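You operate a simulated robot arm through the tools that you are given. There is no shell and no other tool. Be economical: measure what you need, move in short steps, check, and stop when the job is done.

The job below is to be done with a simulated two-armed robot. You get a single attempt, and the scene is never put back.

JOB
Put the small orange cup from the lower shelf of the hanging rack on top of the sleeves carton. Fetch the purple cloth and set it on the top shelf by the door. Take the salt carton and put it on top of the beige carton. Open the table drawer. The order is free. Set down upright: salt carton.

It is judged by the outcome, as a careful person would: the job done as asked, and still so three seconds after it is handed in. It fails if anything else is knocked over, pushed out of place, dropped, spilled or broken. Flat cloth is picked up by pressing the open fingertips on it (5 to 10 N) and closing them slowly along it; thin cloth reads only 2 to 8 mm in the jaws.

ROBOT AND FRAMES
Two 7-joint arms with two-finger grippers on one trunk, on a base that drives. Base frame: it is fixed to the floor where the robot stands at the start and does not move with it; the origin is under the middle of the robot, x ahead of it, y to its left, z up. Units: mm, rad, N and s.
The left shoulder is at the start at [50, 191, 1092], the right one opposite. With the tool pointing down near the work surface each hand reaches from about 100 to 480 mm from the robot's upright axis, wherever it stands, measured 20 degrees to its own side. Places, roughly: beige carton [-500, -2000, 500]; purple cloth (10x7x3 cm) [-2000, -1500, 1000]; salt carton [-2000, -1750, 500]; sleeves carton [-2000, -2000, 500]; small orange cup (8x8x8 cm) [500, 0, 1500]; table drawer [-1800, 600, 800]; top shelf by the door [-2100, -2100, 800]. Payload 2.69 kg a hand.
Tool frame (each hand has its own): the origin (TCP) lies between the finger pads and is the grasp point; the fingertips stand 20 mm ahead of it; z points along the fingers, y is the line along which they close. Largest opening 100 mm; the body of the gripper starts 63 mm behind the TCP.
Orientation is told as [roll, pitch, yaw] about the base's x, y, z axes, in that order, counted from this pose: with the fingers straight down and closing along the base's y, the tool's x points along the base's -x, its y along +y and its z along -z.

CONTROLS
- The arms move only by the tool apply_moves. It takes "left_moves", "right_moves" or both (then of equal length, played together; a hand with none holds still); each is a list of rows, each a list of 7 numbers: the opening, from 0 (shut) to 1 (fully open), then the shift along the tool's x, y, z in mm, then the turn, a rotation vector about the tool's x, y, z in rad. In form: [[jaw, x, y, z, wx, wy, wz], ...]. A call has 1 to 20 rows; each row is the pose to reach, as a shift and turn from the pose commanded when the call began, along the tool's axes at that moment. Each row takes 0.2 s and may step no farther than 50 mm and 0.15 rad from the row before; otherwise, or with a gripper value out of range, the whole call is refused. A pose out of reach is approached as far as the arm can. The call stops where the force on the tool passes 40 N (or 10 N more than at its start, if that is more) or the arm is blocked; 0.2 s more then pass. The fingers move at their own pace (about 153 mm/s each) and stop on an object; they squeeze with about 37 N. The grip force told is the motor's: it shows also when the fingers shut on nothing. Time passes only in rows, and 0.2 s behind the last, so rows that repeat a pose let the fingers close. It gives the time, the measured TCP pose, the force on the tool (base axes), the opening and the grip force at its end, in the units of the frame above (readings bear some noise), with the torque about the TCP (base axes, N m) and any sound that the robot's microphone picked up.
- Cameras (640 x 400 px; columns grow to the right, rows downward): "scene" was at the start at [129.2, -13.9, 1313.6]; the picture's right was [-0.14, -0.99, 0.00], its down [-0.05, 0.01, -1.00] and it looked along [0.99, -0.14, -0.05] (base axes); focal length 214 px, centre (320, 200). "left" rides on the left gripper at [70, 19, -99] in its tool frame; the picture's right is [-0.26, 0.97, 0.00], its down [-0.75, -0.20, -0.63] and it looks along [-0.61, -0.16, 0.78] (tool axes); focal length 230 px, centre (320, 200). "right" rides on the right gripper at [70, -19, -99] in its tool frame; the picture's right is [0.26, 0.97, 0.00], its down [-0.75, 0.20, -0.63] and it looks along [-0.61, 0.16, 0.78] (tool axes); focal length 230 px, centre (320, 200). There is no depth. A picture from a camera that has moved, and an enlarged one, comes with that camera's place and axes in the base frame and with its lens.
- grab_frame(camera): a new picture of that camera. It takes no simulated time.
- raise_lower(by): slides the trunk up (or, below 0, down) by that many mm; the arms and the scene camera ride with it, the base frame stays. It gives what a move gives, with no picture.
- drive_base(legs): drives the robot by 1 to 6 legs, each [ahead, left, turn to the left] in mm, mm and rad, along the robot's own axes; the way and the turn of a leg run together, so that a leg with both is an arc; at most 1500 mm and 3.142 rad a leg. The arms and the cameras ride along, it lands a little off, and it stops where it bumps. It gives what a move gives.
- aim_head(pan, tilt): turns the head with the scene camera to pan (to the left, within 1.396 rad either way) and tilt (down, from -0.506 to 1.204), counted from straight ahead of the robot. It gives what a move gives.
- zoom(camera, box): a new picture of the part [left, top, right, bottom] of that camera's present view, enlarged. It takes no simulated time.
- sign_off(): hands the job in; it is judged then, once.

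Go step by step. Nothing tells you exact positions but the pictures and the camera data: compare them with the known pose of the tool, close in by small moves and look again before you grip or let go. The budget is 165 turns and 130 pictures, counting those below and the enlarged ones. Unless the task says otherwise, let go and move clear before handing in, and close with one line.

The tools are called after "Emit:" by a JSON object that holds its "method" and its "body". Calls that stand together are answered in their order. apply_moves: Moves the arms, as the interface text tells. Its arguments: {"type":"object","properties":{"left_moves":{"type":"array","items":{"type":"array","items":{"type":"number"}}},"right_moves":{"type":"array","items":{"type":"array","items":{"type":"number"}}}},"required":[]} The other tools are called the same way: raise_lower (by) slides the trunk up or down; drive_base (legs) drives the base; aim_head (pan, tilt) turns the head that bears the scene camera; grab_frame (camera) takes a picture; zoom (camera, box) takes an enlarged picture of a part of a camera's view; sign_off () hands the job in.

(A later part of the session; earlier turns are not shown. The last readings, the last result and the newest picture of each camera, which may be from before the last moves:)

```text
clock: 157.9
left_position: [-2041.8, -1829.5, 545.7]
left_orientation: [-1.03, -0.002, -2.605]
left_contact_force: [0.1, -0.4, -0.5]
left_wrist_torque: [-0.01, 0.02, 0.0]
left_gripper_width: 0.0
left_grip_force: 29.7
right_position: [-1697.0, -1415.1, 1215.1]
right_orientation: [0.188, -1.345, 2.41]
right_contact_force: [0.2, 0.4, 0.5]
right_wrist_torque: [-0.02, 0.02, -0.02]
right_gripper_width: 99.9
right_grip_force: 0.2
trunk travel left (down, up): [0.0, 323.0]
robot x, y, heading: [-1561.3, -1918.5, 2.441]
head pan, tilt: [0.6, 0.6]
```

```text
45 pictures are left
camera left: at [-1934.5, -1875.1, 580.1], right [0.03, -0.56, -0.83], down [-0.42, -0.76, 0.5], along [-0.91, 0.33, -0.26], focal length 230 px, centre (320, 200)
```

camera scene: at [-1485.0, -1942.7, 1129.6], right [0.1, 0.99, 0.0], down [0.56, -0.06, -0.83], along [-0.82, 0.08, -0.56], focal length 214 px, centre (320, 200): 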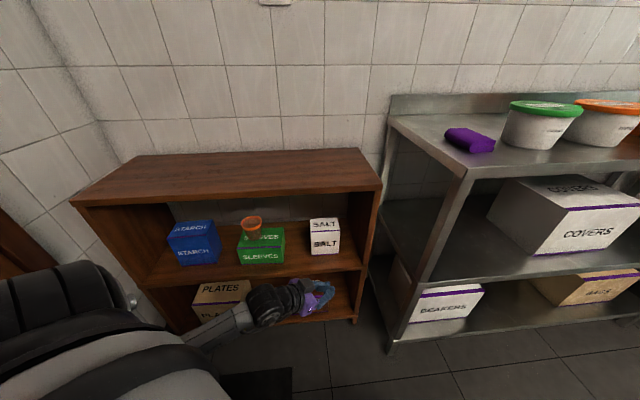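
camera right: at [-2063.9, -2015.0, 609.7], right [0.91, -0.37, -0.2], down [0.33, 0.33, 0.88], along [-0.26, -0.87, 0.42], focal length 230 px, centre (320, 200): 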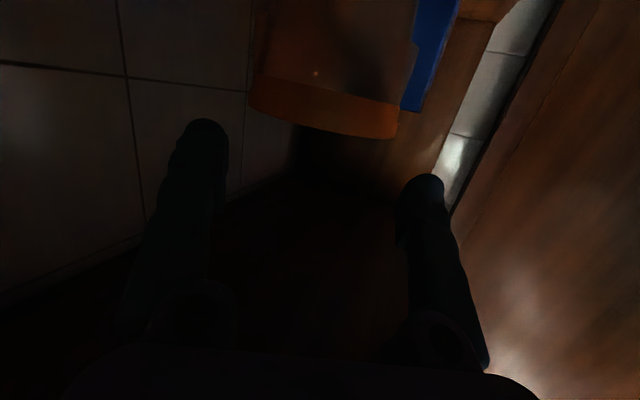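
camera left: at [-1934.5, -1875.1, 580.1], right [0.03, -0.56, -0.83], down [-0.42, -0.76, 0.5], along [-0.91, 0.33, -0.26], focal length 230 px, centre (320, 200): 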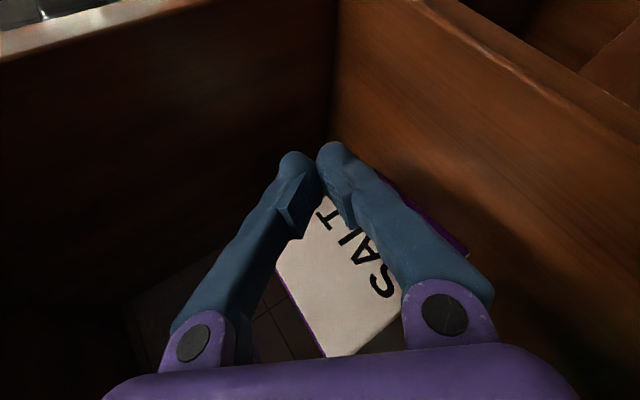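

The roll worked well. I'll push again at the same spot.

Emit:
{"method": "drive_base", "body": {"legs": [[61, 52, 0]]}}

Emit:
{"method": "grab_frame", "body": {"camera": "left"}}

```text
clock: 159.1
left_position: [-2111.0, -1830.4, 544.8]
left_orientation: [-1.03, -0.006, -2.609]
left_contact_force: [-0.4, 0.1, -0.4]
left_wrist_torque: [0.0, 0.02, -0.03]
left_gripper_width: 0.0
left_grip_force: 29.5
right_position: [-1768.5, -1415.3, 1214.5]
right_orientation: [0.179, -1.342, 2.42]
right_contact_force: [-0.6, -0.4, 0.3]
right_wrist_torque: [0.0, 0.01, -0.03]
right_gripper_width: 100.0
right_grip_force: 0.1
trunk travel left (down, up): [0.0, 323.0]
robot x, y, heading: [-1630.4, -1920.5, 2.437]
head pan, tilt: [0.6, 0.6]
stopped in leg 1: the robot was blocked; the commanded pose is now the measured one
```

```text
44 pictures are left
camera left: at [-2004.0, -1875.4, 580.0], right [0.03, -0.56, -0.83], down [-0.42, -0.76, 0.5], along [-0.91, 0.33, -0.26], focal length 230 px, centre (320, 200)
```

left: 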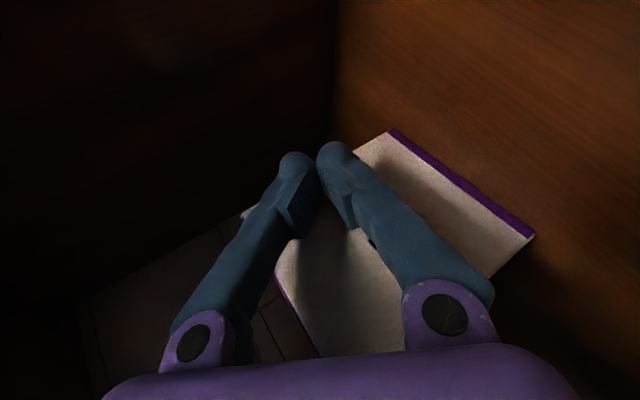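

Emit:
{"method": "zoom", "body": {"camera": "scene", "box": [220, 180, 420, 330]}}

```text
2.67 times, centred on (320, 255) of scene
camera zoom: at [-1750.1, -1887.3, 1112.5], right [0.1, 0.99, 0.0], down [0.56, -0.06, -0.82], along [-0.82, 0.09, -0.57], focal length 572 px, centre (320, 53)
```

zoom: 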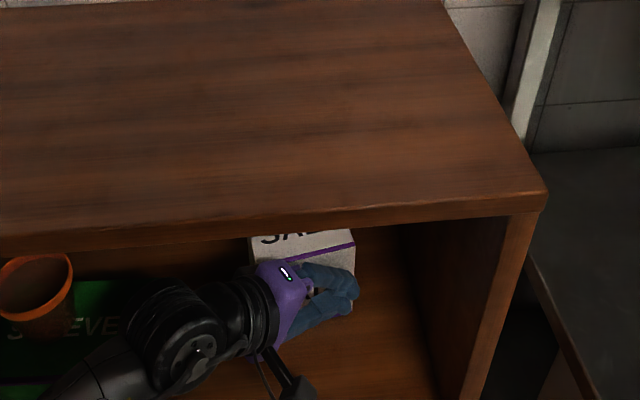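

The carton is getting too deep to grip from here. A better idea: press the fingertips on its top and drag it forward by friction. I'll back off slightly, then lift and move above its top.

Emit:
{"method": "drive_base", "body": {"legs": [[-9, -8, 0]]}}

Emit:
{"method": "apply_moves", "body": {"left_moves": [[0, 0, -32, -20, 0, 0, 0], [0, 0, -68, -42, 0, 0, 0], [0, -25, -60, -56, 0, 0, 0], [0, -51, -51, -70, 0, 0, 0]]}}

Emit:
{"method": "grab_frame", "body": {"camera": "left"}}

```text
clock: 159.9
left_position: [-2098.5, -1830.1, 545.7]
left_orientation: [-1.03, -0.004, -2.608]
left_contact_force: [0.4, -0.2, 0.2]
left_wrist_torque: [-0.04, 0.02, 0.01]
left_gripper_width: 0.0
left_grip_force: 29.6
right_position: [-1755.1, -1416.6, 1215.4]
right_orientation: [0.182, -1.341, 2.417]
right_contact_force: [1.0, -1.0, 0.8]
right_wrist_torque: [0.01, -0.02, -0.01]
right_gripper_width: 100.0
right_grip_force: 0.1
trunk travel left (down, up): [0.0, 323.0]
robot x, y, heading: [-1620.0, -1919.4, 2.437]
head pan, tilt: [0.6, 0.6]
```

```text
clock: 160.9
left_position: [-2124.5, -1885.9, 624.8]
left_orientation: [-1.029, -0.004, -2.606]
left_contact_force: [-0.1, 1.1, 0.6]
left_wrist_torque: [0.0, -0.01, -0.01]
left_gripper_width: 0.0
left_grip_force: 29.8
right_position: [-1755.5, -1416.8, 1216.3]
right_orientation: [0.18, -1.342, 2.42]
right_contact_force: [-0.3, -0.2, 0.2]
right_wrist_torque: [-0.03, -0.01, 0.0]
right_gripper_width: 99.8
right_grip_force: 0.1
trunk travel left (down, up): [0.0, 323.0]
robot x, y, heading: [-1621.6, -1918.2, 2.435]
head pan, tilt: [0.6, 0.6]
```

```text
42 pictures are left
camera left: at [-2017.5, -1931.3, 660.1], right [0.03, -0.56, -0.83], down [-0.42, -0.76, 0.5], along [-0.91, 0.33, -0.26], focal length 230 px, centre (320, 200)
```

left: 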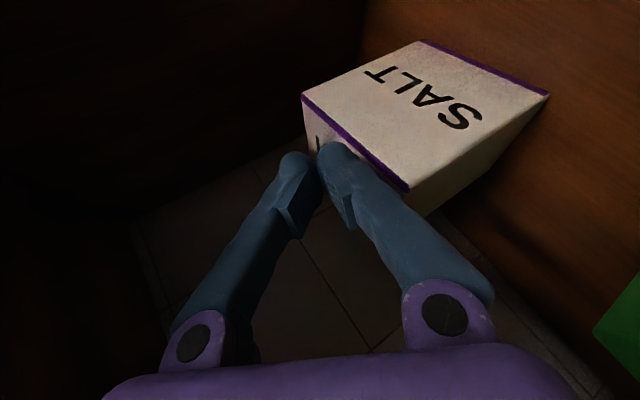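

The view shows the carton turned only about 9°, with its front edge at x≈-2127. I'll go forward over its top and press down.

Emit:
{"method": "apply_moves", "body": {"left_moves": [[0, -10, -3, 5, 0, 0, 0], [0, -21, -6, 10, 0, 0, 0], [0, -21, 1, 14, 0, 0, 0], [0, -21, 7, 18, 0, 0, 0]]}}

Emit:
{"method": "apply_moves", "body": {"left_moves": [[0, 0, 4, 2.5, 0, 0, 0], [0, 0, 8, 5, 0, 0, 0]]}}

```text
clock: 161.9
left_position: [-2149.7, -1884.5, 609.8]
left_orientation: [-1.029, -0.004, -2.608]
left_contact_force: [-0.5, -0.2, 0.6]
left_wrist_torque: [0.01, 0.01, -0.01]
left_gripper_width: 0.0
left_grip_force: 29.4
right_position: [-1755.7, -1416.1, 1215.0]
right_orientation: [0.18, -1.342, 2.419]
right_contact_force: [0.3, -0.3, -0.7]
right_wrist_torque: [-0.01, 0.03, -0.02]
right_gripper_width: 100.1
right_grip_force: 0.0
trunk travel left (down, up): [0.0, 323.0]
robot x, y, heading: [-1617.7, -1921.4, 2.437]
head pan, tilt: [0.6, 0.6]
```

```text
clock: 162.5
left_position: [-2149.2, -1884.5, 607.6]
left_orientation: [-1.046, -0.011, -2.606]
left_contact_force: [3.1, -13.1, 33.9]
left_wrist_torque: [-0.09, -0.11, 0.0]
left_gripper_width: 0.0
left_grip_force: 29.4
right_position: [-1753.2, -1416.5, 1217.5]
right_orientation: [0.187, -1.345, 2.412]
right_contact_force: [-0.3, 0.4, 0.3]
right_wrist_torque: [0.04, -0.02, 0.0]
right_gripper_width: 100.3
right_grip_force: 0.0
trunk travel left (down, up): [0.0, 323.0]
robot x, y, heading: [-1617.8, -1918.3, 2.44]
head pan, tilt: [0.6, 0.6]
```

I'm pressing with about 34 N. Now I drag it forward with the base.

Emit:
{"method": "drive_base", "body": {"legs": [[-38, -32, 0]]}}

Emit:
{"method": "grab_frame", "body": {"camera": "left"}}

```text
clock: 163.8
left_position: [-2098.1, -1878.7, 612.5]
left_orientation: [-1.062, -0.006, -2.615]
left_contact_force: [0.1, -0.9, 2.2]
left_wrist_torque: [-0.04, -0.01, 0.02]
left_gripper_width: 0.0
left_grip_force: 29.6
right_position: [-1702.9, -1414.9, 1214.1]
right_orientation: [0.179, -1.342, 2.419]
right_contact_force: [-0.5, -0.2, 0.3]
right_wrist_torque: [0.01, 0.02, 0.02]
right_gripper_width: 99.9
right_grip_force: 0.2
trunk travel left (down, up): [0.0, 323.0]
robot x, y, heading: [-1565.8, -1916.7, 2.436]
head pan, tilt: [0.6, 0.6]
stopped in leg 1: the force on the tool passed its limit at 47 N (the readings are from after the stop); the commanded pose is now the measured one
```

```text
41 pictures are left
camera left: at [-1989.9, -1925.7, 642.8], right [0.01, -0.54, -0.84], down [-0.42, -0.77, 0.49], along [-0.91, 0.35, -0.23], focal length 230 px, centre (320, 200)
```

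left: 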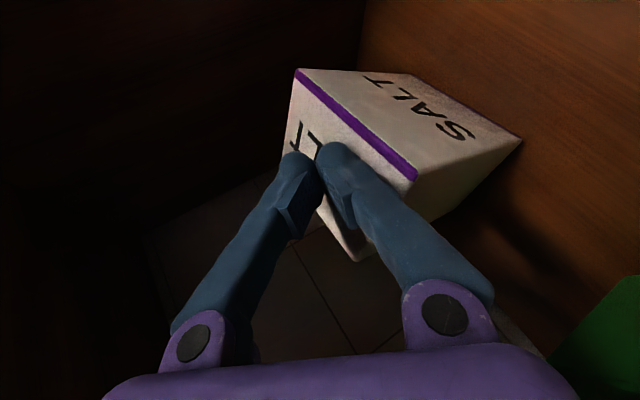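

Dragging works: the front edge moved out to x≈-2070. I'll press again and drag it further forward and to the right, away from the cup.

Emit:
{"method": "apply_moves", "body": {"left_moves": [[0, 0, 4, 2.5, 0, 0, 0], [0, 0, 7, 4, 0, 0, 0]]}}

Emit:
{"method": "drive_base", "body": {"legs": [[-5, -58, 0]]}}

Emit:
{"method": "grab_frame", "body": {"camera": "left"}}

```text
clock: 164.3
left_position: [-2097.0, -1878.1, 610.5]
left_orientation: [-1.075, -0.012, -2.615]
left_contact_force: [5.6, -11.2, 36.7]
left_wrist_torque: [-0.23, 0.27, 0.13]
left_gripper_width: 0.0
left_grip_force: 29.6
right_position: [-1699.3, -1417.3, 1215.9]
right_orientation: [0.187, -1.345, 2.409]
right_contact_force: [0.4, -0.3, 0.2]
right_wrist_torque: [0.01, 0.0, -0.01]
right_gripper_width: 99.7
right_grip_force: 0.1
trunk travel left (down, up): [0.0, 323.0]
robot x, y, heading: [-1566.3, -1920.5, 2.438]
head pan, tilt: [0.6, 0.6]
```

```text
clock: 165.6
left_position: [-2055.5, -1836.3, 603.3]
left_orientation: [-1.059, -0.006, -2.616]
left_contact_force: [1.8, 0.5, -0.1]
left_wrist_torque: [0.03, -0.02, 0.02]
left_gripper_width: 0.2
left_grip_force: 29.2
right_position: [-1660.0, -1373.3, 1215.1]
right_orientation: [0.181, -1.342, 2.414]
right_contact_force: [-1.1, 0.1, -0.5]
right_wrist_torque: [0.02, 0.02, -0.01]
right_gripper_width: 100.0
right_grip_force: 0.1
trunk travel left (down, up): [0.0, 323.0]
robot x, y, heading: [-1531.3, -1878.8, 2.434]
head pan, tilt: [0.6, 0.6]
```

```text
40 pictures are left
camera left: at [-1948.1, -1884.0, 634.6], right [0.01, -0.54, -0.84], down [-0.42, -0.77, 0.49], along [-0.91, 0.35, -0.24], focal length 230 px, centre (320, 200)
```

left: 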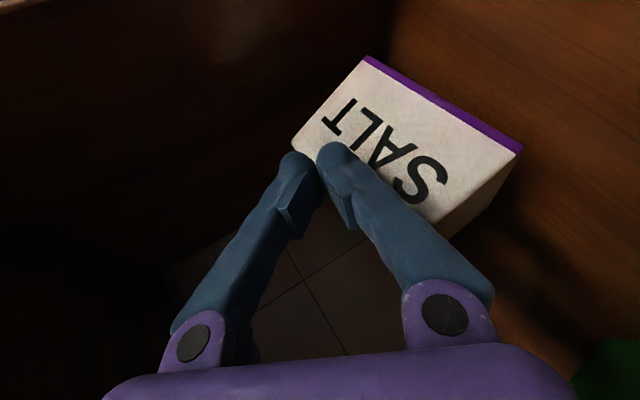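

Emit:
{"method": "zoom", "body": {"camera": "scene", "box": [240, 180, 420, 320]}}

```text
2.86 times, centred on (330, 250) of scene
camera zoom: at [-1644.0, -1845.0, 1112.5], right [0.11, 0.99, 0.0], down [0.56, -0.06, -0.83], along [-0.82, 0.09, -0.56], focal length 613 px, centre (291, 57)
```

zoom: 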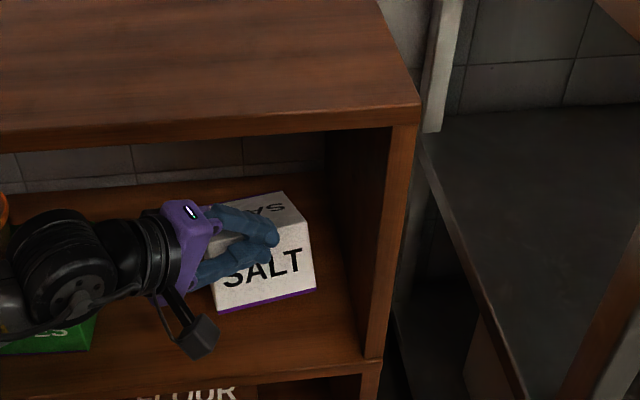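

The carton tipped forward onto its front face. It now lies 78 mm high, which is graspable top-to-bottom once it overhangs the shelf edge, and I'll set it upright afterwards. I move over it again and press and drag it toward the edge.

Emit:
{"method": "drive_base", "body": {"legs": [[33, 46, 0]]}}

Emit:
{"method": "apply_moves", "body": {"left_moves": [[0, 0, 17, 10, 0, 0, 0], [0, 0, 32, 19, 0, 0, 0]]}}

Emit:
{"method": "grab_frame", "body": {"camera": "left"}}

```text
clock: 166.6
left_position: [-2109.4, -1848.9, 603.5]
left_orientation: [-1.059, -0.006, -2.616]
left_contact_force: [2.1, -0.4, 0.0]
left_wrist_torque: [0.01, 0.0, 0.01]
left_gripper_width: 0.0
left_grip_force: 29.5
right_position: [-1716.4, -1387.0, 1214.6]
right_orientation: [0.18, -1.343, 2.417]
right_contact_force: [0.3, 0.2, 0.2]
right_wrist_torque: [-0.01, -0.03, 0.01]
right_gripper_width: 99.8
right_grip_force: 0.0
trunk travel left (down, up): [0.0, 323.0]
robot x, y, heading: [-1579.5, -1888.6, 2.431]
head pan, tilt: [0.6, 0.6]
```

```text
clock: 167.2
left_position: [-2111.3, -1849.6, 567.2]
left_orientation: [-1.059, -0.005, -2.618]
left_contact_force: [0.1, -0.4, 0.1]
left_wrist_torque: [0.0, 0.03, 0.04]
left_gripper_width: 0.1
left_grip_force: 29.8
right_position: [-1714.6, -1387.4, 1215.6]
right_orientation: [0.18, -1.342, 2.415]
right_contact_force: [-0.3, -0.3, -0.5]
right_wrist_torque: [0.02, 0.02, -0.01]
right_gripper_width: 100.2
right_grip_force: 0.2
trunk travel left (down, up): [0.0, 323.0]
robot x, y, heading: [-1582.8, -1891.2, 2.44]
head pan, tilt: [0.6, 0.6]
```

```text
38 pictures are left
camera left: at [-2003.3, -1897.2, 597.9], right [0.01, -0.54, -0.84], down [-0.42, -0.76, 0.49], along [-0.91, 0.35, -0.24], focal length 230 px, centre (320, 200)
```

left: 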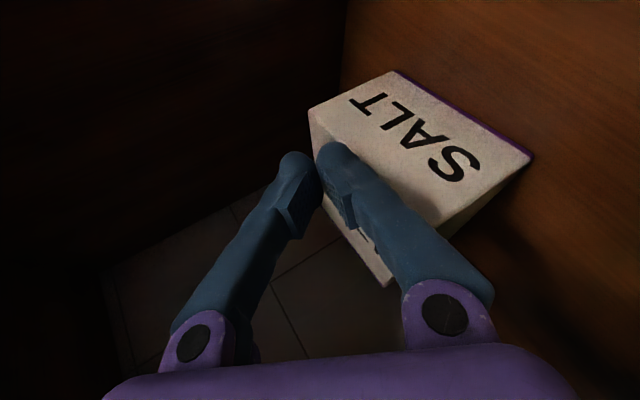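

Emit:
{"method": "apply_moves", "body": {"left_moves": [[0, 0, 4, 2.4, 0, 0, 0], [0, 0, 8, 4.8, 0, 0, 0]]}}

Emit:
{"method": "apply_moves", "body": {"left_moves": [[0, 0, 2.5, 1.5, 0, 0, 0], [0, 0, 3.5, 2, 0, 0, 0]]}}

```text
clock: 167.8
left_position: [-2111.9, -1849.2, 558.3]
left_orientation: [-1.06, -0.006, -2.618]
left_contact_force: [0.1, -1.8, 5.9]
left_wrist_torque: [-0.01, -0.01, 0.02]
left_gripper_width: 0.1
left_grip_force: 29.9
right_position: [-1715.0, -1386.5, 1215.4]
right_orientation: [0.181, -1.343, 2.416]
right_contact_force: [-0.2, 0.5, 0.3]
right_wrist_torque: [0.0, -0.01, 0.0]
right_gripper_width: 100.0
right_grip_force: 0.1
trunk travel left (down, up): [0.0, 323.0]
robot x, y, heading: [-1580.0, -1893.9, 2.435]
head pan, tilt: [0.6, 0.6]
```

```text
clock: 168.4
left_position: [-2112.3, -1849.5, 558.9]
left_orientation: [-1.069, -0.009, -2.616]
left_contact_force: [0.9, -7.0, 26.5]
left_wrist_torque: [-0.07, 0.04, 0.03]
left_gripper_width: 0.1
left_grip_force: 29.7
right_position: [-1713.2, -1387.9, 1215.8]
right_orientation: [0.185, -1.345, 2.409]
right_contact_force: [-0.8, -0.6, -0.5]
right_wrist_torque: [0.03, -0.03, 0.03]
right_gripper_width: 100.0
right_grip_force: 0.0
trunk travel left (down, up): [0.0, 323.0]
robot x, y, heading: [-1582.3, -1893.1, 2.437]
head pan, tilt: [0.6, 0.6]
```

Pressed at 26 N; I drag it forward about 80 mm and slightly left.

Emit:
{"method": "drive_base", "body": {"legs": [[-65, -45, 0]]}}

Emit:
{"method": "grab_frame", "body": {"camera": "left"}}

```text
clock: 169.5
left_position: [-2031.1, -1857.2, 552.1]
left_orientation: [-1.057, -0.006, -2.617]
left_contact_force: [0.9, -0.3, 0.1]
left_wrist_torque: [0.02, 0.01, -0.03]
left_gripper_width: 0.1
left_grip_force: 29.9
right_position: [-1635.0, -1394.3, 1214.7]
right_orientation: [0.182, -1.342, 2.412]
right_contact_force: [-0.4, 0.5, 0.7]
right_wrist_torque: [0.01, 0.03, 0.0]
right_gripper_width: 99.8
right_grip_force: 0.0
trunk travel left (down, up): [0.0, 323.0]
robot x, y, heading: [-1499.0, -1902.3, 2.436]
head pan, tilt: [0.6, 0.6]
```

```text
37 pictures are left
camera left: at [-1923.5, -1904.7, 584.2], right [0.01, -0.54, -0.84], down [-0.42, -0.76, 0.49], along [-0.91, 0.35, -0.24], focal length 230 px, centre (320, 200)
```

left: 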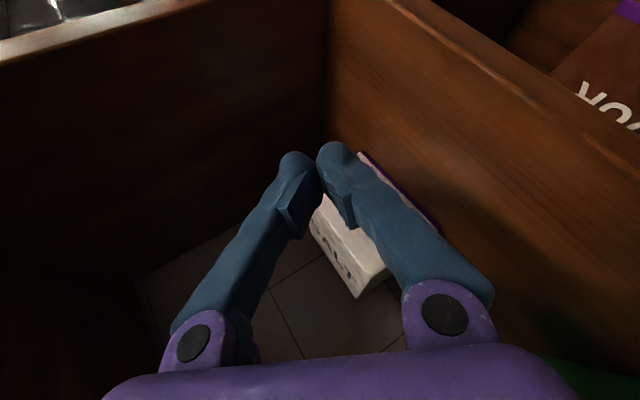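

The fingers slipped because they pressed too near the front edge. I'll lift, move deeper to press at the middle of the lying carton, and drag again with more pressure.

Emit:
{"method": "apply_moves", "body": {"left_moves": [[0, 0, -14, -8, 0, 0, 0], [0, 0, -28, -17, 0, 0, 0]]}}

Emit:
{"method": "drive_base", "body": {"legs": [[90, 77, 0]]}}

Emit:
{"method": "apply_moves", "body": {"left_moves": [[0, 0, 10, 6, 0, 0, 0], [0, 0, 20, 12, 0, 0, 0], [0, 0, 22, 13, 0, 0, 0], [0, 0, 24, 14.4, 0, 0, 0]]}}

```text
clock: 170.1
left_position: [-2029.8, -1856.7, 584.6]
left_orientation: [-1.058, -0.004, -2.617]
left_contact_force: [0.0, 0.5, 0.4]
left_wrist_torque: [0.04, 0.02, -0.02]
left_gripper_width: 0.3
left_grip_force: 29.7
right_position: [-1635.3, -1395.7, 1214.7]
right_orientation: [0.179, -1.342, 2.414]
right_contact_force: [0.0, -0.9, 0.2]
right_wrist_torque: [0.01, 0.01, -0.01]
right_gripper_width: 100.0
right_grip_force: 0.0
trunk travel left (down, up): [0.0, 323.0]
robot x, y, heading: [-1501.2, -1901.1, 2.433]
head pan, tilt: [0.6, 0.6]
```

```text
clock: 171.5
left_position: [-2145.8, -1859.2, 583.3]
left_orientation: [-1.059, -0.005, -2.618]
left_contact_force: [-0.3, 0.7, -0.3]
left_wrist_torque: [0.0, -0.02, 0.0]
left_gripper_width: 0.0
left_grip_force: 30.0
right_position: [-1752.9, -1397.2, 1215.2]
right_orientation: [0.18, -1.342, 2.414]
right_contact_force: [0.4, -0.6, -0.4]
right_wrist_torque: [0.01, 0.0, 0.03]
right_gripper_width: 100.1
right_grip_force: 0.1
trunk travel left (down, up): [0.0, 323.0]
robot x, y, heading: [-1617.0, -1901.8, 2.434]
head pan, tilt: [0.6, 0.6]
```

```text
clock: 172.5
left_position: [-2147.1, -1858.1, 558.9]
left_orientation: [-1.058, -0.005, -2.619]
left_contact_force: [1.1, -1.5, 5.9]
left_wrist_torque: [-0.02, -0.02, 0.03]
left_gripper_width: 0.0
left_grip_force: 30.1
right_position: [-1750.5, -1396.5, 1215.9]
right_orientation: [0.181, -1.343, 2.411]
right_contact_force: [-1.0, -0.2, -0.5]
right_wrist_torque: [0.01, 0.0, -0.02]
right_gripper_width: 99.9
right_grip_force: 0.0
trunk travel left (down, up): [0.0, 323.0]
robot x, y, heading: [-1613.4, -1903.2, 2.432]
head pan, tilt: [0.6, 0.6]
```

Emit:
{"method": "apply_moves", "body": {"left_moves": [[0, 0, 3.5, 2, 0, 0, 0], [0, 0, 6.5, 3.8, 0, 0, 0]]}}

Emit:
{"method": "drive_base", "body": {"legs": [[-76, -65, 0]]}}

Emit:
{"method": "zoom", "body": {"camera": "scene", "box": [240, 180, 440, 330]}}

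```text
clock: 173.2
left_position: [-2148.7, -1856.9, 558.9]
left_orientation: [-1.08, -0.007, -2.62]
left_contact_force: [1.3, 1.0, 10.1]
left_wrist_torque: [0.03, -0.07, 0.0]
left_gripper_width: 0.2
left_grip_force: 29.4
right_position: [-1752.5, -1397.0, 1215.4]
right_orientation: [0.181, -1.344, 2.413]
right_contact_force: [0.1, -0.2, -0.3]
right_wrist_torque: [0.0, -0.03, 0.05]
right_gripper_width: 100.0
right_grip_force: 0.1
trunk travel left (down, up): [0.0, 323.0]
robot x, y, heading: [-1620.0, -1900.3, 2.435]
head pan, tilt: [0.6, 0.6]
stopped in row 2 (left hand): the force on the tool passed its limit at 41 N (the readings are from after the stop); the commanded pose is now the measured one
```

```text
clock: 174.4
left_position: [-2045.5, -1856.8, 557.6]
left_orientation: [-1.078, -0.009, -2.62]
left_contact_force: [11.9, -9.3, 28.8]
left_wrist_torque: [-0.03, -0.24, -0.04]
left_gripper_width: 0.1
left_grip_force: 29.5
right_position: [-1649.5, -1396.5, 1216.1]
right_orientation: [0.187, -1.346, 2.409]
right_contact_force: [-0.7, -0.1, 0.7]
right_wrist_torque: [0.02, 0.01, 0.01]
right_gripper_width: 100.0
right_grip_force: 0.1
trunk travel left (down, up): [0.0, 323.0]
robot x, y, heading: [-1517.3, -1901.1, 2.435]
head pan, tilt: [0.6, 0.6]
```

```text
2.67 times, centred on (340, 255) of scene
camera zoom: at [-1633.9, -1868.2, 1113.0], right [0.11, 0.99, 0.0], down [0.56, -0.06, -0.83], along [-0.82, 0.09, -0.56], focal length 572 px, centre (267, 53)
```

zoom: 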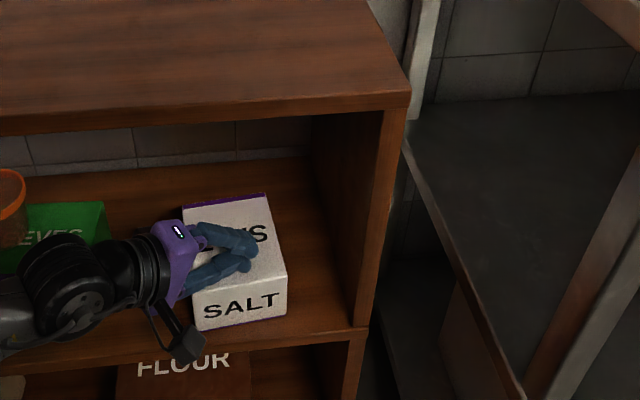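

Now it follows: the carton's front is about 25 mm from the shelf edge. I drag another ~65 mm so that it overhangs.

Emit:
{"method": "drive_base", "body": {"legs": [[-48, -41, 0]]}}

Emit:
{"method": "zoom", "body": {"camera": "scene", "box": [240, 200, 440, 350]}}

```text
clock: 175.5
left_position: [-1983.5, -1855.0, 559.1]
left_orientation: [-1.078, -0.006, -2.62]
left_contact_force: [-1.6, 1.1, 13.3]
left_wrist_torque: [-0.05, 0.17, -0.02]
left_gripper_width: 0.0
left_grip_force: 29.5
right_position: [-1588.4, -1396.0, 1215.2]
right_orientation: [0.184, -1.343, 2.411]
right_contact_force: [0.6, 0.2, -0.9]
right_wrist_torque: [-0.01, -0.05, 0.0]
right_gripper_width: 100.0
right_grip_force: 0.0
trunk travel left (down, up): [0.0, 323.0]
robot x, y, heading: [-1452.6, -1902.7, 2.436]
head pan, tilt: [0.6, 0.6]
```

```text
2.67 times, centred on (340, 275) of scene
camera zoom: at [-1571.6, -1867.1, 1112.7], right [0.11, 0.99, 0.0], down [0.56, -0.06, -0.83], along [-0.82, 0.09, -0.56], focal length 572 px, centre (267, 0)
```

zoom: 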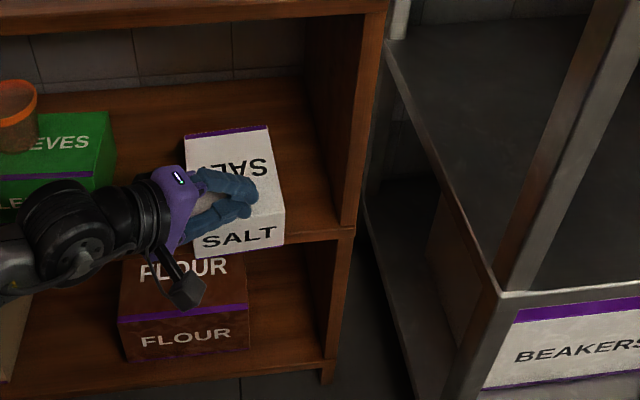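

The carton overhangs the edge by roughly 33 mm. I'll lift, re-press farther back on the supported part, and drag about 20 mm more.

Emit:
{"method": "apply_moves", "body": {"left_moves": [[0, 0, -14, -8, 0, 0, 0], [0, 0, -24, -14, 0, 0, 0]]}}

Emit:
{"method": "drive_base", "body": {"legs": [[53, 45, 0]]}}

Emit:
{"method": "apply_moves", "body": {"left_moves": [[0, 0, 10, 6, 0, 0, 0], [0, 0, 20, 12, 0, 0, 0], [0, 0, 24, 14, 0, 0, 0], [0, 0, 28, 16.5, 0, 0, 0]]}}

Emit:
{"method": "drive_base", "body": {"legs": [[-16, -14, 0]]}}

Emit:
{"method": "zoom", "body": {"camera": "scene", "box": [240, 200, 440, 350]}}

```text
clock: 176.1
left_position: [-1982.3, -1857.0, 585.1]
left_orientation: [-1.079, -0.007, -2.62]
left_contact_force: [-0.3, 0.4, 0.4]
left_wrist_torque: [0.01, 0.01, 0.01]
left_gripper_width: 0.0
left_grip_force: 29.5
right_position: [-1588.3, -1396.1, 1214.8]
right_orientation: [0.179, -1.342, 2.416]
right_contact_force: [0.9, -0.2, 0.6]
right_wrist_torque: [0.04, 0.03, -0.03]
right_gripper_width: 99.7
right_grip_force: 0.0
trunk travel left (down, up): [0.0, 323.0]
robot x, y, heading: [-1452.8, -1903.0, 2.429]
head pan, tilt: [0.6, 0.6]
```

```text
clock: 177.1
left_position: [-2050.5, -1855.5, 584.7]
left_orientation: [-1.079, -0.006, -2.619]
left_contact_force: [0.0, 1.4, -0.1]
left_wrist_torque: [-0.03, -0.02, -0.03]
left_gripper_width: 0.0
left_grip_force: 29.4
right_position: [-1658.7, -1395.1, 1215.1]
right_orientation: [0.181, -1.342, 2.418]
right_contact_force: [-0.4, -0.3, -0.2]
right_wrist_torque: [0.0, 0.0, -0.02]
right_gripper_width: 99.9
right_grip_force: 0.2
trunk travel left (down, up): [0.0, 323.0]
robot x, y, heading: [-1523.3, -1896.6, 2.437]
head pan, tilt: [0.6, 0.6]
```

```text
clock: 178.1
left_position: [-2053.8, -1854.7, 557.1]
left_orientation: [-1.089, -0.01, -2.618]
left_contact_force: [2.8, -9.0, 22.1]
left_wrist_torque: [-0.04, -0.07, 0.01]
left_gripper_width: 0.0
left_grip_force: 29.0
right_position: [-1657.4, -1394.9, 1216.2]
right_orientation: [0.183, -1.343, 2.413]
right_contact_force: [-0.1, 0.7, -0.9]
right_wrist_torque: [0.0, 0.01, -0.02]
right_gripper_width: 100.2
right_grip_force: 0.0
trunk travel left (down, up): [0.0, 323.0]
robot x, y, heading: [-1523.3, -1902.2, 2.439]
head pan, tilt: [0.6, 0.6]
```

```text
clock: 178.9
left_position: [-2029.4, -1854.2, 558.6]
left_orientation: [-1.089, -0.009, -2.62]
left_contact_force: [2.9, -6.1, 32.8]
left_wrist_torque: [0.06, -0.08, -0.04]
left_gripper_width: 0.1
left_grip_force: 29.6
right_position: [-1633.9, -1395.6, 1215.2]
right_orientation: [0.187, -1.346, 2.409]
right_contact_force: [-0.4, -0.3, -0.1]
right_wrist_torque: [-0.04, 0.01, 0.0]
right_gripper_width: 99.8
right_grip_force: 0.1
trunk travel left (down, up): [0.0, 323.0]
robot x, y, heading: [-1505.7, -1897.6, 2.437]
head pan, tilt: [0.6, 0.6]
```

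```text
2.67 times, centred on (340, 275) of scene
camera zoom: at [-1618.1, -1866.1, 1113.1], right [0.11, 0.99, 0.0], down [0.56, -0.06, -0.83], along [-0.82, 0.09, -0.56], focal length 572 px, centre (267, 0)
```

zoom: 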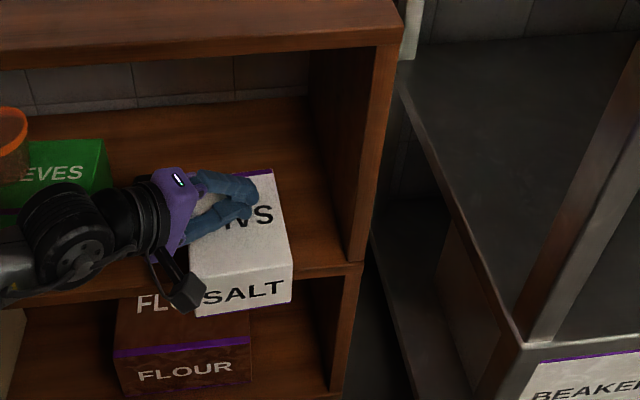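

The overhang is about 55 mm, which is too marginal. While still pressing, I push it back ~14 mm, then lift off.

Emit:
{"method": "drive_base", "body": {"legs": [[13, 11, 0]]}}

Emit:
{"method": "apply_moves", "body": {"left_moves": [[0, 0, -14, -8, 0, 0, 0], [0, 0, -45, -27, 0, 0, 0]]}}

Emit:
{"method": "zoom", "body": {"camera": "scene", "box": [240, 200, 440, 350]}}

```text
clock: 179.7
left_position: [-2049.8, -1853.2, 558.4]
left_orientation: [-1.093, -0.01, -2.619]
left_contact_force: [-6.1, 3.1, 11.8]
left_wrist_torque: [0.1, 0.09, 0.03]
left_gripper_width: 0.1
left_grip_force: 29.8
right_position: [-1654.1, -1394.7, 1214.3]
right_orientation: [0.182, -1.344, 2.416]
right_contact_force: [0.1, 0.1, -0.6]
right_wrist_torque: [-0.01, -0.03, 0.03]
right_gripper_width: 99.8
right_grip_force: 0.0
trunk travel left (down, up): [0.0, 323.0]
robot x, y, heading: [-1519.0, -1900.2, 2.436]
head pan, tilt: [0.6, 0.6]
```

```text
clock: 180.3
left_position: [-2047.2, -1856.6, 610.5]
left_orientation: [-1.092, -0.009, -2.62]
left_contact_force: [-1.5, 0.4, -0.3]
left_wrist_torque: [-0.02, -0.02, 0.02]
left_gripper_width: 0.0
left_grip_force: 29.5
right_position: [-1654.2, -1394.4, 1214.3]
right_orientation: [0.179, -1.341, 2.417]
right_contact_force: [-0.3, -0.3, -0.4]
right_wrist_torque: [0.01, -0.03, 0.02]
right_gripper_width: 100.1
right_grip_force: 0.2
trunk travel left (down, up): [0.0, 323.0]
robot x, y, heading: [-1518.7, -1899.4, 2.432]
head pan, tilt: [0.6, 0.6]
```

```text
2.67 times, centred on (340, 275) of scene
camera zoom: at [-1637.8, -1865.3, 1112.4], right [0.11, 0.99, 0.0], down [0.56, -0.06, -0.83], along [-0.82, 0.09, -0.56], focal length 572 px, centre (267, 0)
```

zoom: 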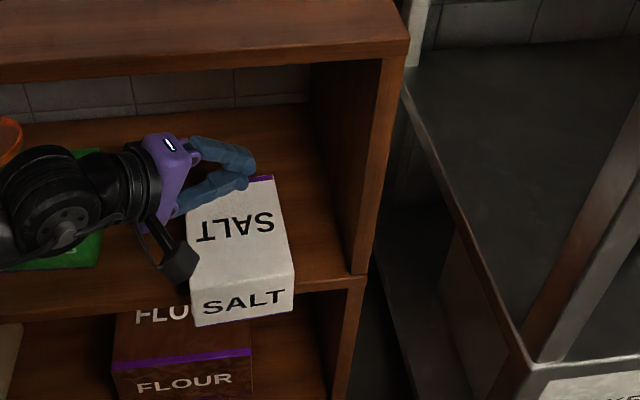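

The carton is stable with its front overhanging. I'll back off and level the left tool to horizontal (jaws closing vertically), turning the robot so that the arm hangs near the front.

Emit:
{"method": "drive_base", "body": {"legs": [[-100, -85, 0]]}}

Emit:
{"method": "apply_moves", "body": {"left_moves": [[1, 0, 0, 0, 0.11, 0, 0], [1, 0, 0, 0, 0.22, 0, 0], [1, 0, 0, 0, 0.33, 0, 0], [1, 0, 0, 0, 0.43, 0, 0], [1, 0, 0, 0, 0.52, 0, 0]]}}

```text
clock: 181.7
left_position: [-1917.9, -1856.8, 610.7]
left_orientation: [-1.092, -0.008, -2.619]
left_contact_force: [1.0, -0.9, 0.1]
left_wrist_torque: [0.0, -0.03, -0.01]
left_gripper_width: 0.4
left_grip_force: 29.3
right_position: [-1524.5, -1395.5, 1214.2]
right_orientation: [0.18, -1.343, 2.418]
right_contact_force: [-0.2, -0.5, 1.5]
right_wrist_torque: [-0.01, 0.0, -0.02]
right_gripper_width: 100.1
right_grip_force: 0.1
trunk travel left (down, up): [0.0, 323.0]
robot x, y, heading: [-1386.9, -1901.5, 2.433]
head pan, tilt: [0.6, 0.6]
```

```text
clock: 182.9
left_position: [-1918.0, -1859.1, 610.3]
left_orientation: [-1.615, -0.01, -2.618]
left_contact_force: [-0.2, 0.1, 0.8]
left_wrist_torque: [0.06, -0.03, -0.04]
left_gripper_width: 100.0
left_grip_force: 0.0
right_position: [-1525.5, -1394.9, 1215.0]
right_orientation: [0.178, -1.341, 2.419]
right_contact_force: [-0.2, 0.4, 1.2]
right_wrist_torque: [0.01, -0.01, 0.01]
right_gripper_width: 99.9
right_grip_force: 0.1
trunk travel left (down, up): [0.0, 323.0]
robot x, y, heading: [-1388.2, -1899.4, 2.436]
head pan, tilt: [0.6, 0.6]
```

A horizontal tool is reachable. Now I pull the hand closer and lower it to z≈502.

Emit:
{"method": "apply_moves", "body": {"left_moves": [[1, 10, 20, -29, 0, 0, 0], [1, 20, 41, -58, 0, 0, 0], [1, 30, 61, -88, 0, 0, 0], [1, 40, 82, -117, 0, 0, 0], [1, 50, 102, -146, 0, 0, 0]]}}

```text
clock: 184.1
left_position: [-1804.2, -1954.5, 502.8]
left_orientation: [-1.612, -0.009, -2.618]
left_contact_force: [-0.2, 0.2, -0.1]
left_wrist_torque: [0.0, -0.01, 0.01]
left_gripper_width: 99.8
left_grip_force: 0.0
right_position: [-1525.9, -1395.7, 1214.7]
right_orientation: [0.179, -1.341, 2.418]
right_contact_force: [-1.0, -0.8, -0.4]
right_wrist_torque: [-0.03, 0.0, 0.01]
right_gripper_width: 100.3
right_grip_force: 0.1
trunk travel left (down, up): [0.0, 323.0]
robot x, y, heading: [-1390.0, -1904.9, 2.439]
head pan, tilt: [0.6, 0.6]
```

Reached exactly. Since the jaws now close vertically, I can slide onto the overhanging front-left corner from this direction. I drive to the pre-grasp position.

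Emit:
{"method": "drive_base", "body": {"legs": [[87, 89, 0]]}}

Emit:
{"method": "apply_moves", "body": {"left_moves": [[1, 0, 0, 0, -0.04, 0, 0]]}}

Emit:
{"method": "grab_frame", "body": {"camera": "left"}}

Emit:
{"method": "zoom", "body": {"camera": "scene", "box": [220, 200, 420, 350]}}

```text
clock: 185.6
left_position: [-1928.4, -1967.0, 502.0]
left_orientation: [-1.613, -0.01, -2.618]
left_contact_force: [-0.6, -0.5, 0.3]
left_wrist_torque: [0.0, -0.02, 0.02]
left_gripper_width: 99.8
left_grip_force: 0.0
right_position: [-1649.3, -1407.3, 1215.3]
right_orientation: [0.178, -1.341, 2.418]
right_contact_force: [1.0, -0.4, -0.8]
right_wrist_torque: [0.0, -0.02, -0.01]
right_gripper_width: 100.1
right_grip_force: 0.0
trunk travel left (down, up): [0.0, 323.0]
robot x, y, heading: [-1511.7, -1912.1, 2.436]
head pan, tilt: [0.6, 0.6]
```

```text
clock: 186.0
left_position: [-1928.4, -1967.3, 501.1]
left_orientation: [-1.571, -0.008, -2.618]
left_contact_force: [0.8, 0.4, 0.2]
left_wrist_torque: [0.01, -0.01, 0.03]
left_gripper_width: 100.0
left_grip_force: 0.2
right_position: [-1648.6, -1406.9, 1214.6]
right_orientation: [0.178, -1.342, 2.418]
right_contact_force: [0.4, -0.1, -0.3]
right_wrist_torque: [0.01, 0.02, -0.01]
right_gripper_width: 99.9
right_grip_force: 0.0
trunk travel left (down, up): [0.0, 323.0]
robot x, y, heading: [-1511.5, -1913.0, 2.435]
head pan, tilt: [0.6, 0.6]
```

```text
32 pictures are left
camera left: at [-1819.2, -2017.7, 481.2], right [-0.23, -0.13, -0.96], down [-0.33, -0.92, 0.21], along [-0.91, 0.37, 0.17], focal length 230 px, centre (320, 200)
```

left: 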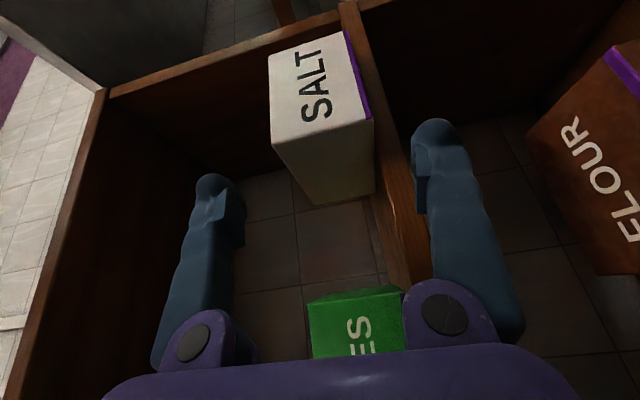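

```text
2.67 times, centred on (320, 275) of scene
camera zoom: at [-1631.8, -1878.6, 1112.5], right [0.11, 0.99, 0.0], down [0.56, -0.06, -0.83], along [-0.82, 0.09, -0.56], focal length 572 px, centre (320, 0)
```

zoom: 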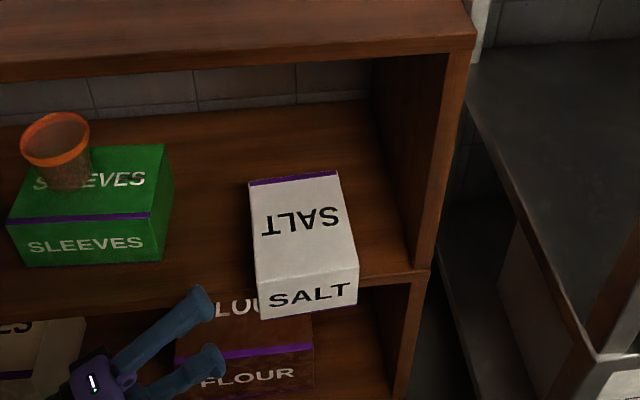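

Alignment looks good. I slide onto the overhang.

Emit:
{"method": "drive_base", "body": {"legs": [[90, -34, 0]]}}

Emit:
{"method": "grab_frame", "body": {"camera": "left"}}

```text
clock: 187.3
left_position: [-1973.3, -1880.8, 501.7]
left_orientation: [-1.572, -0.008, -2.619]
left_contact_force: [0.1, 0.7, 0.3]
left_wrist_torque: [-0.02, 0.01, 0.02]
left_gripper_width: 100.1
left_grip_force: 0.1
right_position: [-1692.5, -1321.3, 1214.8]
right_orientation: [0.173, -1.34, 2.421]
right_contact_force: [0.4, 0.5, 0.6]
right_wrist_torque: [0.02, -0.02, 0.0]
right_gripper_width: 100.0
right_grip_force: 0.0
trunk travel left (down, up): [0.0, 323.0]
robot x, y, heading: [-1558.8, -1829.6, 2.439]
head pan, tilt: [0.6, 0.6]
stopped in leg 1: the robot was blocked; the commanded pose is now the measured one
```

```text
30 pictures are left
camera left: at [-1864.1, -1931.7, 481.3], right [-0.23, -0.13, -0.96], down [-0.34, -0.92, 0.21], along [-0.91, 0.37, 0.17], focal length 230 px, centre (320, 200)
```

left: 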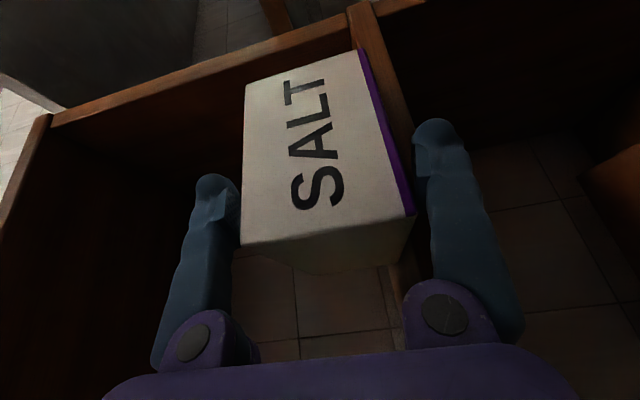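

The carton corner is between the fingers. I close slowly.

Emit:
{"method": "apply_moves", "body": {"left_moves": [[0.9, 0, 0, 0, 0, 0, 0], [0.8, 0, 0, 0, 0, 0, 0], [0.6, 0, 0, 0, 0, 0, 0], [0.5, 0, 0, 0, 0, 0, 0], [0.5, 0, 0, 0, 0, 0, 0]]}}

Emit:
{"method": "apply_moves", "body": {"left_moves": [[0.5, 0, -6, 0, 0, 0, 0], [0.5, 0, -12, 0, 0, 0, 0]]}}

Emit:
{"method": "grab_frame", "body": {"camera": "left"}}

```text
clock: 188.5
left_position: [-1972.4, -1880.3, 500.2]
left_orientation: [-1.572, -0.008, -2.619]
left_contact_force: [-0.2, 0.5, -0.1]
left_wrist_torque: [-0.06, -0.23, 0.01]
left_gripper_width: 91.5
left_grip_force: 36.8
right_position: [-1692.7, -1321.6, 1215.3]
right_orientation: [0.174, -1.34, 2.419]
right_contact_force: [-0.7, 0.1, 0.6]
right_wrist_torque: [0.02, -0.01, 0.0]
right_gripper_width: 100.1
right_grip_force: 0.0
trunk travel left (down, up): [0.0, 323.0]
robot x, y, heading: [-1558.5, -1824.9, 2.434]
head pan, tilt: [0.6, 0.6]
```

```text
clock: 189.1
left_position: [-1973.3, -1880.2, 515.0]
left_orientation: [-1.572, -0.008, -2.621]
left_contact_force: [-0.5, 0.7, -4.9]
left_wrist_torque: [-0.08, -0.28, -0.01]
left_gripper_width: 91.4
left_grip_force: 37.3
right_position: [-1692.9, -1321.4, 1215.4]
right_orientation: [0.175, -1.341, 2.419]
right_contact_force: [-0.2, -0.4, 0.4]
right_wrist_torque: [-0.01, 0.02, 0.01]
right_gripper_width: 99.9
right_grip_force: 0.0
trunk travel left (down, up): [0.0, 323.0]
robot x, y, heading: [-1555.2, -1827.6, 2.433]
head pan, tilt: [0.6, 0.6]
```

```text
29 pictures are left
camera left: at [-1864.4, -1931.8, 493.3], right [-0.23, -0.13, -0.96], down [-0.34, -0.92, 0.21], along [-0.91, 0.37, 0.17], focal length 230 px, centre (320, 200)
```

left: 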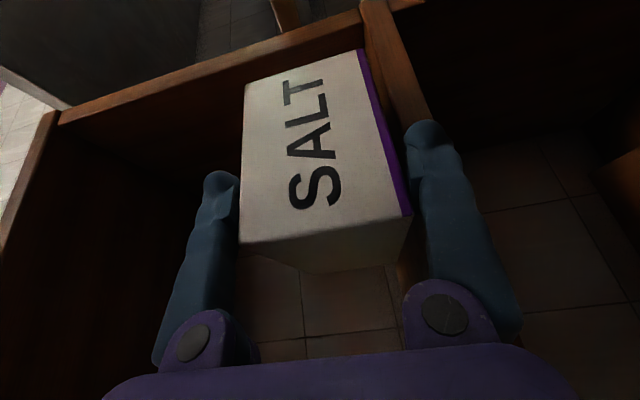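

Gripped (about 91 mm) and lifting. I raise a little more and pull the carton out.

Emit:
{"method": "apply_moves", "body": {"left_moves": [[0.5, 0, -10, 0, 0, 0, 0], [0.5, 0, -20, 0, 0, 0, 0], [0.5, 0, -28, 0, 0, 0, 0]]}}

Emit:
{"method": "drive_base", "body": {"legs": [[-122, -104, 0]]}}

Emit:
{"method": "grab_frame", "body": {"camera": "scene"}}

```text
clock: 189.9
left_position: [-1972.7, -1880.0, 540.7]
left_orientation: [-1.574, -0.009, -2.619]
left_contact_force: [0.0, -0.3, -4.2]
left_wrist_torque: [-0.12, -0.26, -0.04]
left_gripper_width: 91.3
left_grip_force: 37.0
right_position: [-1693.0, -1321.1, 1214.4]
right_orientation: [0.176, -1.341, 2.419]
right_contact_force: [0.1, 0.2, 0.0]
right_wrist_torque: [0.0, 0.01, -0.04]
right_gripper_width: 99.9
right_grip_force: 0.1
trunk travel left (down, up): [0.0, 323.0]
robot x, y, heading: [-1557.9, -1825.0, 2.434]
head pan, tilt: [0.6, 0.6]
```

```text
clock: 191.5
left_position: [-1816.0, -1882.0, 540.1]
left_orientation: [-1.574, -0.009, -2.619]
left_contact_force: [-0.9, 0.2, -5.7]
left_wrist_torque: [-0.08, -0.26, 0.0]
left_gripper_width: 91.5
left_grip_force: 36.9
right_position: [-1535.9, -1323.9, 1214.3]
right_orientation: [0.174, -1.341, 2.421]
right_contact_force: [-0.5, -0.5, 0.4]
right_wrist_torque: [-0.01, 0.0, 0.01]
right_gripper_width: 100.3
right_grip_force: 0.1
trunk travel left (down, up): [0.0, 323.0]
robot x, y, heading: [-1396.8, -1826.1, 2.434]
head pan, tilt: [0.6, 0.6]
```

```text
28 pictures are left
camera scene: at [-1518.1, -1794.8, 1112.5], right [0.11, 0.99, 0.0], down [0.56, -0.06, -0.82], along [-0.82, 0.09, -0.57], focal length 214 px, centre (320, 200)
```

scene: 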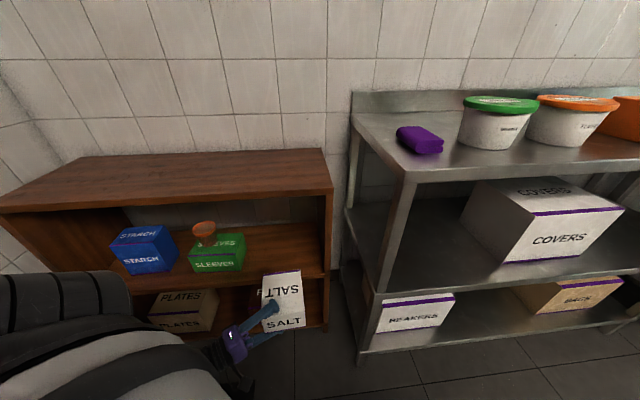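

The salt is out of the shelf, held by its corner. I'll now rotate the hand so the carton comes upright (its original top faces +x now and must turn up).

Emit:
{"method": "apply_moves", "body": {"left_moves": [[0.5, 0, 0, 0, -0.055, 0, -0.119], [0.5, 0, 0, 0, -0.11, 0, -0.2375], [0.5, 0, 0, 0, -0.165, 0, -0.356], [0.5, 0, 0, 0, -0.22, 0, -0.475], [0.5, 0, 0, 0, -0.275, 0, -0.594], [0.5, 0, 0, 0, -0.33, 0, -0.7125], [0.5, 0, 0, 0, -0.385, 0, -0.831], [0.5, 0, 0, 0, -0.44, 0, -0.95], [0.5, 0, 0, 0, -0.495, 0, -1.069], [0.5, 0, 0, 0, -0.55, 0, -1.1875], [0.5, 0, 0, 0, -0.605, 0, -1.306], [0.5, 0, 0, 0, -0.66, 0, -1.425]]}}

Emit:
{"method": "grab_frame", "body": {"camera": "scene"}}

```text
clock: 194.1
left_position: [-1815.0, -1883.4, 540.8]
left_orientation: [-0.018, 1.134, -1.5]
left_contact_force: [0.0, -0.3, -5.2]
left_wrist_torque: [-0.13, -0.02, 0.02]
left_gripper_width: 91.9
left_grip_force: 36.7
right_position: [-1534.9, -1323.3, 1214.0]
right_orientation: [0.175, -1.341, 2.419]
right_contact_force: [0.2, -0.2, 0.5]
right_wrist_torque: [-0.01, 0.02, 0.02]
right_gripper_width: 100.3
right_grip_force: 0.0
trunk travel left (down, up): [0.0, 323.0]
robot x, y, heading: [-1401.1, -1830.6, 2.434]
head pan, tilt: [0.6, 0.6]
```

```text
27 pictures are left
camera scene: at [-1518.2, -1794.8, 1112.5], right [0.11, 0.99, 0.0], down [0.56, -0.06, -0.82], along [-0.82, 0.09, -0.57], focal length 214 px, centre (320, 200)
```

scene: 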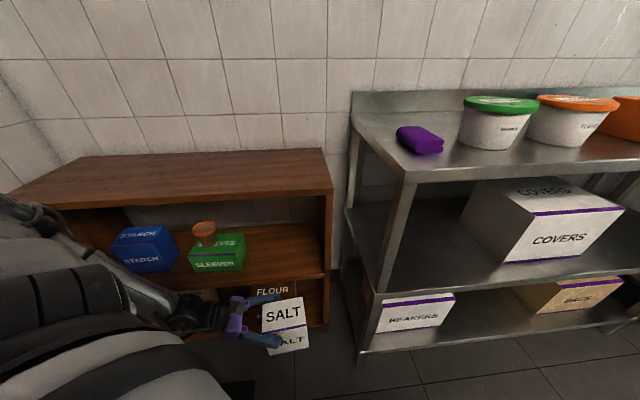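

The salt is upright in the hand. Now I carry it to the other unit: raise the trunk a little, drive to the open floor, turn to face the beige carton and look.

Emit:
{"method": "raise_lower", "body": {"by": 120}}

Emit:
{"method": "drive_base", "body": {"legs": [[89, -489, 0], [0, 0, 2.278]]}}

Emit:
{"method": "aim_head", "body": {"pan": 0.3, "tilt": 0.6}}

Emit:
{"method": "grab_frame", "body": {"camera": "scene"}}

```text
clock: 195.6
left_position: [-1813.9, -1881.6, 660.7]
left_orientation: [-0.021, 1.136, -1.504]
left_contact_force: [-0.6, 0.6, -4.0]
left_wrist_torque: [-0.14, 0.02, 0.0]
left_gripper_width: 91.6
left_grip_force: 37.1
right_position: [-1534.3, -1323.1, 1334.5]
right_orientation: [0.174, -1.341, 2.421]
right_contact_force: [0.1, 0.2, 0.3]
right_wrist_torque: [0.02, 0.0, 0.01]
right_gripper_width: 100.0
right_grip_force: 0.1
trunk travel left (down, up): [-120.0, 203.0]
robot x, y, heading: [-1396.9, -1826.5, 2.439]
head pan, tilt: [0.6, 0.6]
```

```text
clock: 203.5
left_position: [-1262.3, -1797.4, 663.4]
left_orientation: [-0.04, 1.141, -0.351]
left_contact_force: [-0.3, 0.7, -5.2]
left_wrist_torque: [-0.07, -0.15, 0.03]
left_gripper_width: 91.4
left_grip_force: 37.3
right_position: [-1667.0, -1321.8, 1332.6]
right_orientation: [0.171, -1.337, -2.687]
right_contact_force: [0.0, -0.2, 0.3]
right_wrist_torque: [0.0, -0.02, 0.02]
right_gripper_width: 100.0
right_grip_force: 0.0
trunk travel left (down, up): [-120.0, 203.0]
robot x, y, heading: [-1145.5, -1395.0, -2.676]
head pan, tilt: [0.6, 0.6]
stopped in leg 2: the robot was blocked; the commanded pose is now the measured one
```

```text
clock: 204.3
left_position: [-1261.4, -1796.8, 660.8]
left_orientation: [-0.032, 1.136, -0.34]
left_contact_force: [-0.8, 0.1, -4.5]
left_wrist_torque: [-0.04, -0.1, -0.02]
left_gripper_width: 91.5
left_grip_force: 37.0
right_position: [-1669.3, -1324.7, 1330.7]
right_orientation: [0.174, -1.333, -2.686]
right_contact_force: [0.2, 0.2, -0.3]
right_wrist_torque: [-0.02, 0.04, -0.02]
right_gripper_width: 100.2
right_grip_force: 0.1
trunk travel left (down, up): [-120.0, 203.0]
robot x, y, heading: [-1141.6, -1387.0, -2.672]
head pan, tilt: [0.3, 0.6]
```

```text
26 pictures are left
camera scene: at [-1251.1, -1475.0, 1230.9], right [-0.7, 0.72, 0.0], down [0.41, 0.4, -0.82], along [-0.59, -0.57, -0.57], focal length 214 px, centre (320, 200)
```

scene: 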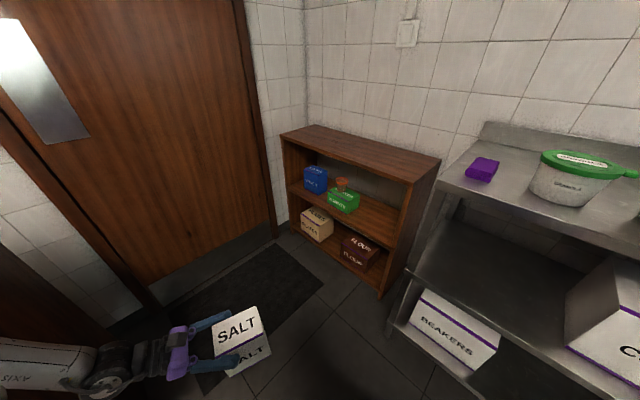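

The left elbow met the counter's corner. I'll move to more open floor and finish the turn.

Emit:
{"method": "drive_base", "body": {"legs": [[-340, -225, 0], [0, 0, 1.1]]}}

Emit:
{"method": "aim_head", "body": {"pan": 0.35, "tilt": 0.5}}

Emit:
{"method": "grab_frame", "body": {"camera": "scene"}}

```text
clock: 205.2
left_position: [-1258.5, -1787.6, 664.2]
left_orientation: [-0.058, 1.129, -0.382]
left_contact_force: [-0.1, 0.6, -4.9]
left_wrist_torque: [-0.04, -0.12, 0.01]
left_gripper_width: 91.7
left_grip_force: 37.0
right_position: [-1661.1, -1305.4, 1333.5]
right_orientation: [0.173, -1.336, -2.699]
right_contact_force: [-0.3, -0.2, 0.7]
right_wrist_torque: [-0.03, 0.0, 0.02]
right_gripper_width: 99.9
right_grip_force: 0.2
trunk travel left (down, up): [-120.0, 203.0]
robot x, y, heading: [-1133.2, -1381.0, -2.687]
head pan, tilt: [0.3, 0.6]
stopped in leg 1: the robot was blocked; the commanded pose is now the measured one
```

```text
clock: 205.8
left_position: [-1258.4, -1787.3, 664.3]
left_orientation: [-0.053, 1.13, -0.374]
left_contact_force: [0.6, -0.5, -5.5]
left_wrist_torque: [-0.03, -0.13, 0.01]
left_gripper_width: 91.6
left_grip_force: 37.3
right_position: [-1664.4, -1309.2, 1330.2]
right_orientation: [0.175, -1.335, -2.694]
right_contact_force: [-0.4, 0.0, -0.2]
right_wrist_torque: [-0.02, 0.03, 0.03]
right_gripper_width: 99.9
right_grip_force: 0.1
trunk travel left (down, up): [-120.0, 203.0]
robot x, y, heading: [-1140.3, -1378.0, -2.687]
head pan, tilt: [0.351, 0.499]
```

```text
25 pictures are left
camera scene: at [-1244.2, -1466.6, 1240.4], right [-0.72, 0.69, 0.0], down [0.34, 0.35, -0.87], along [-0.6, -0.63, -0.49], focal length 214 px, centre (320, 200)
```

scene: 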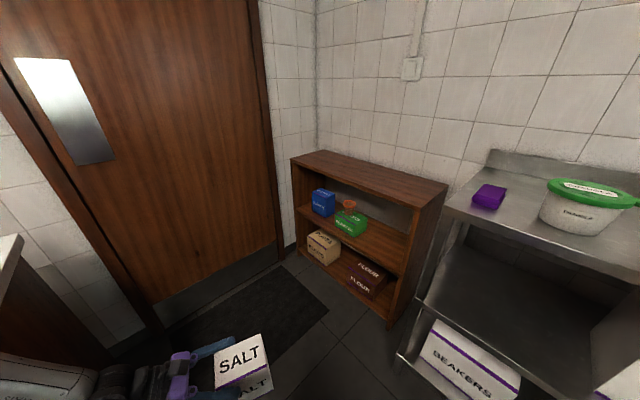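

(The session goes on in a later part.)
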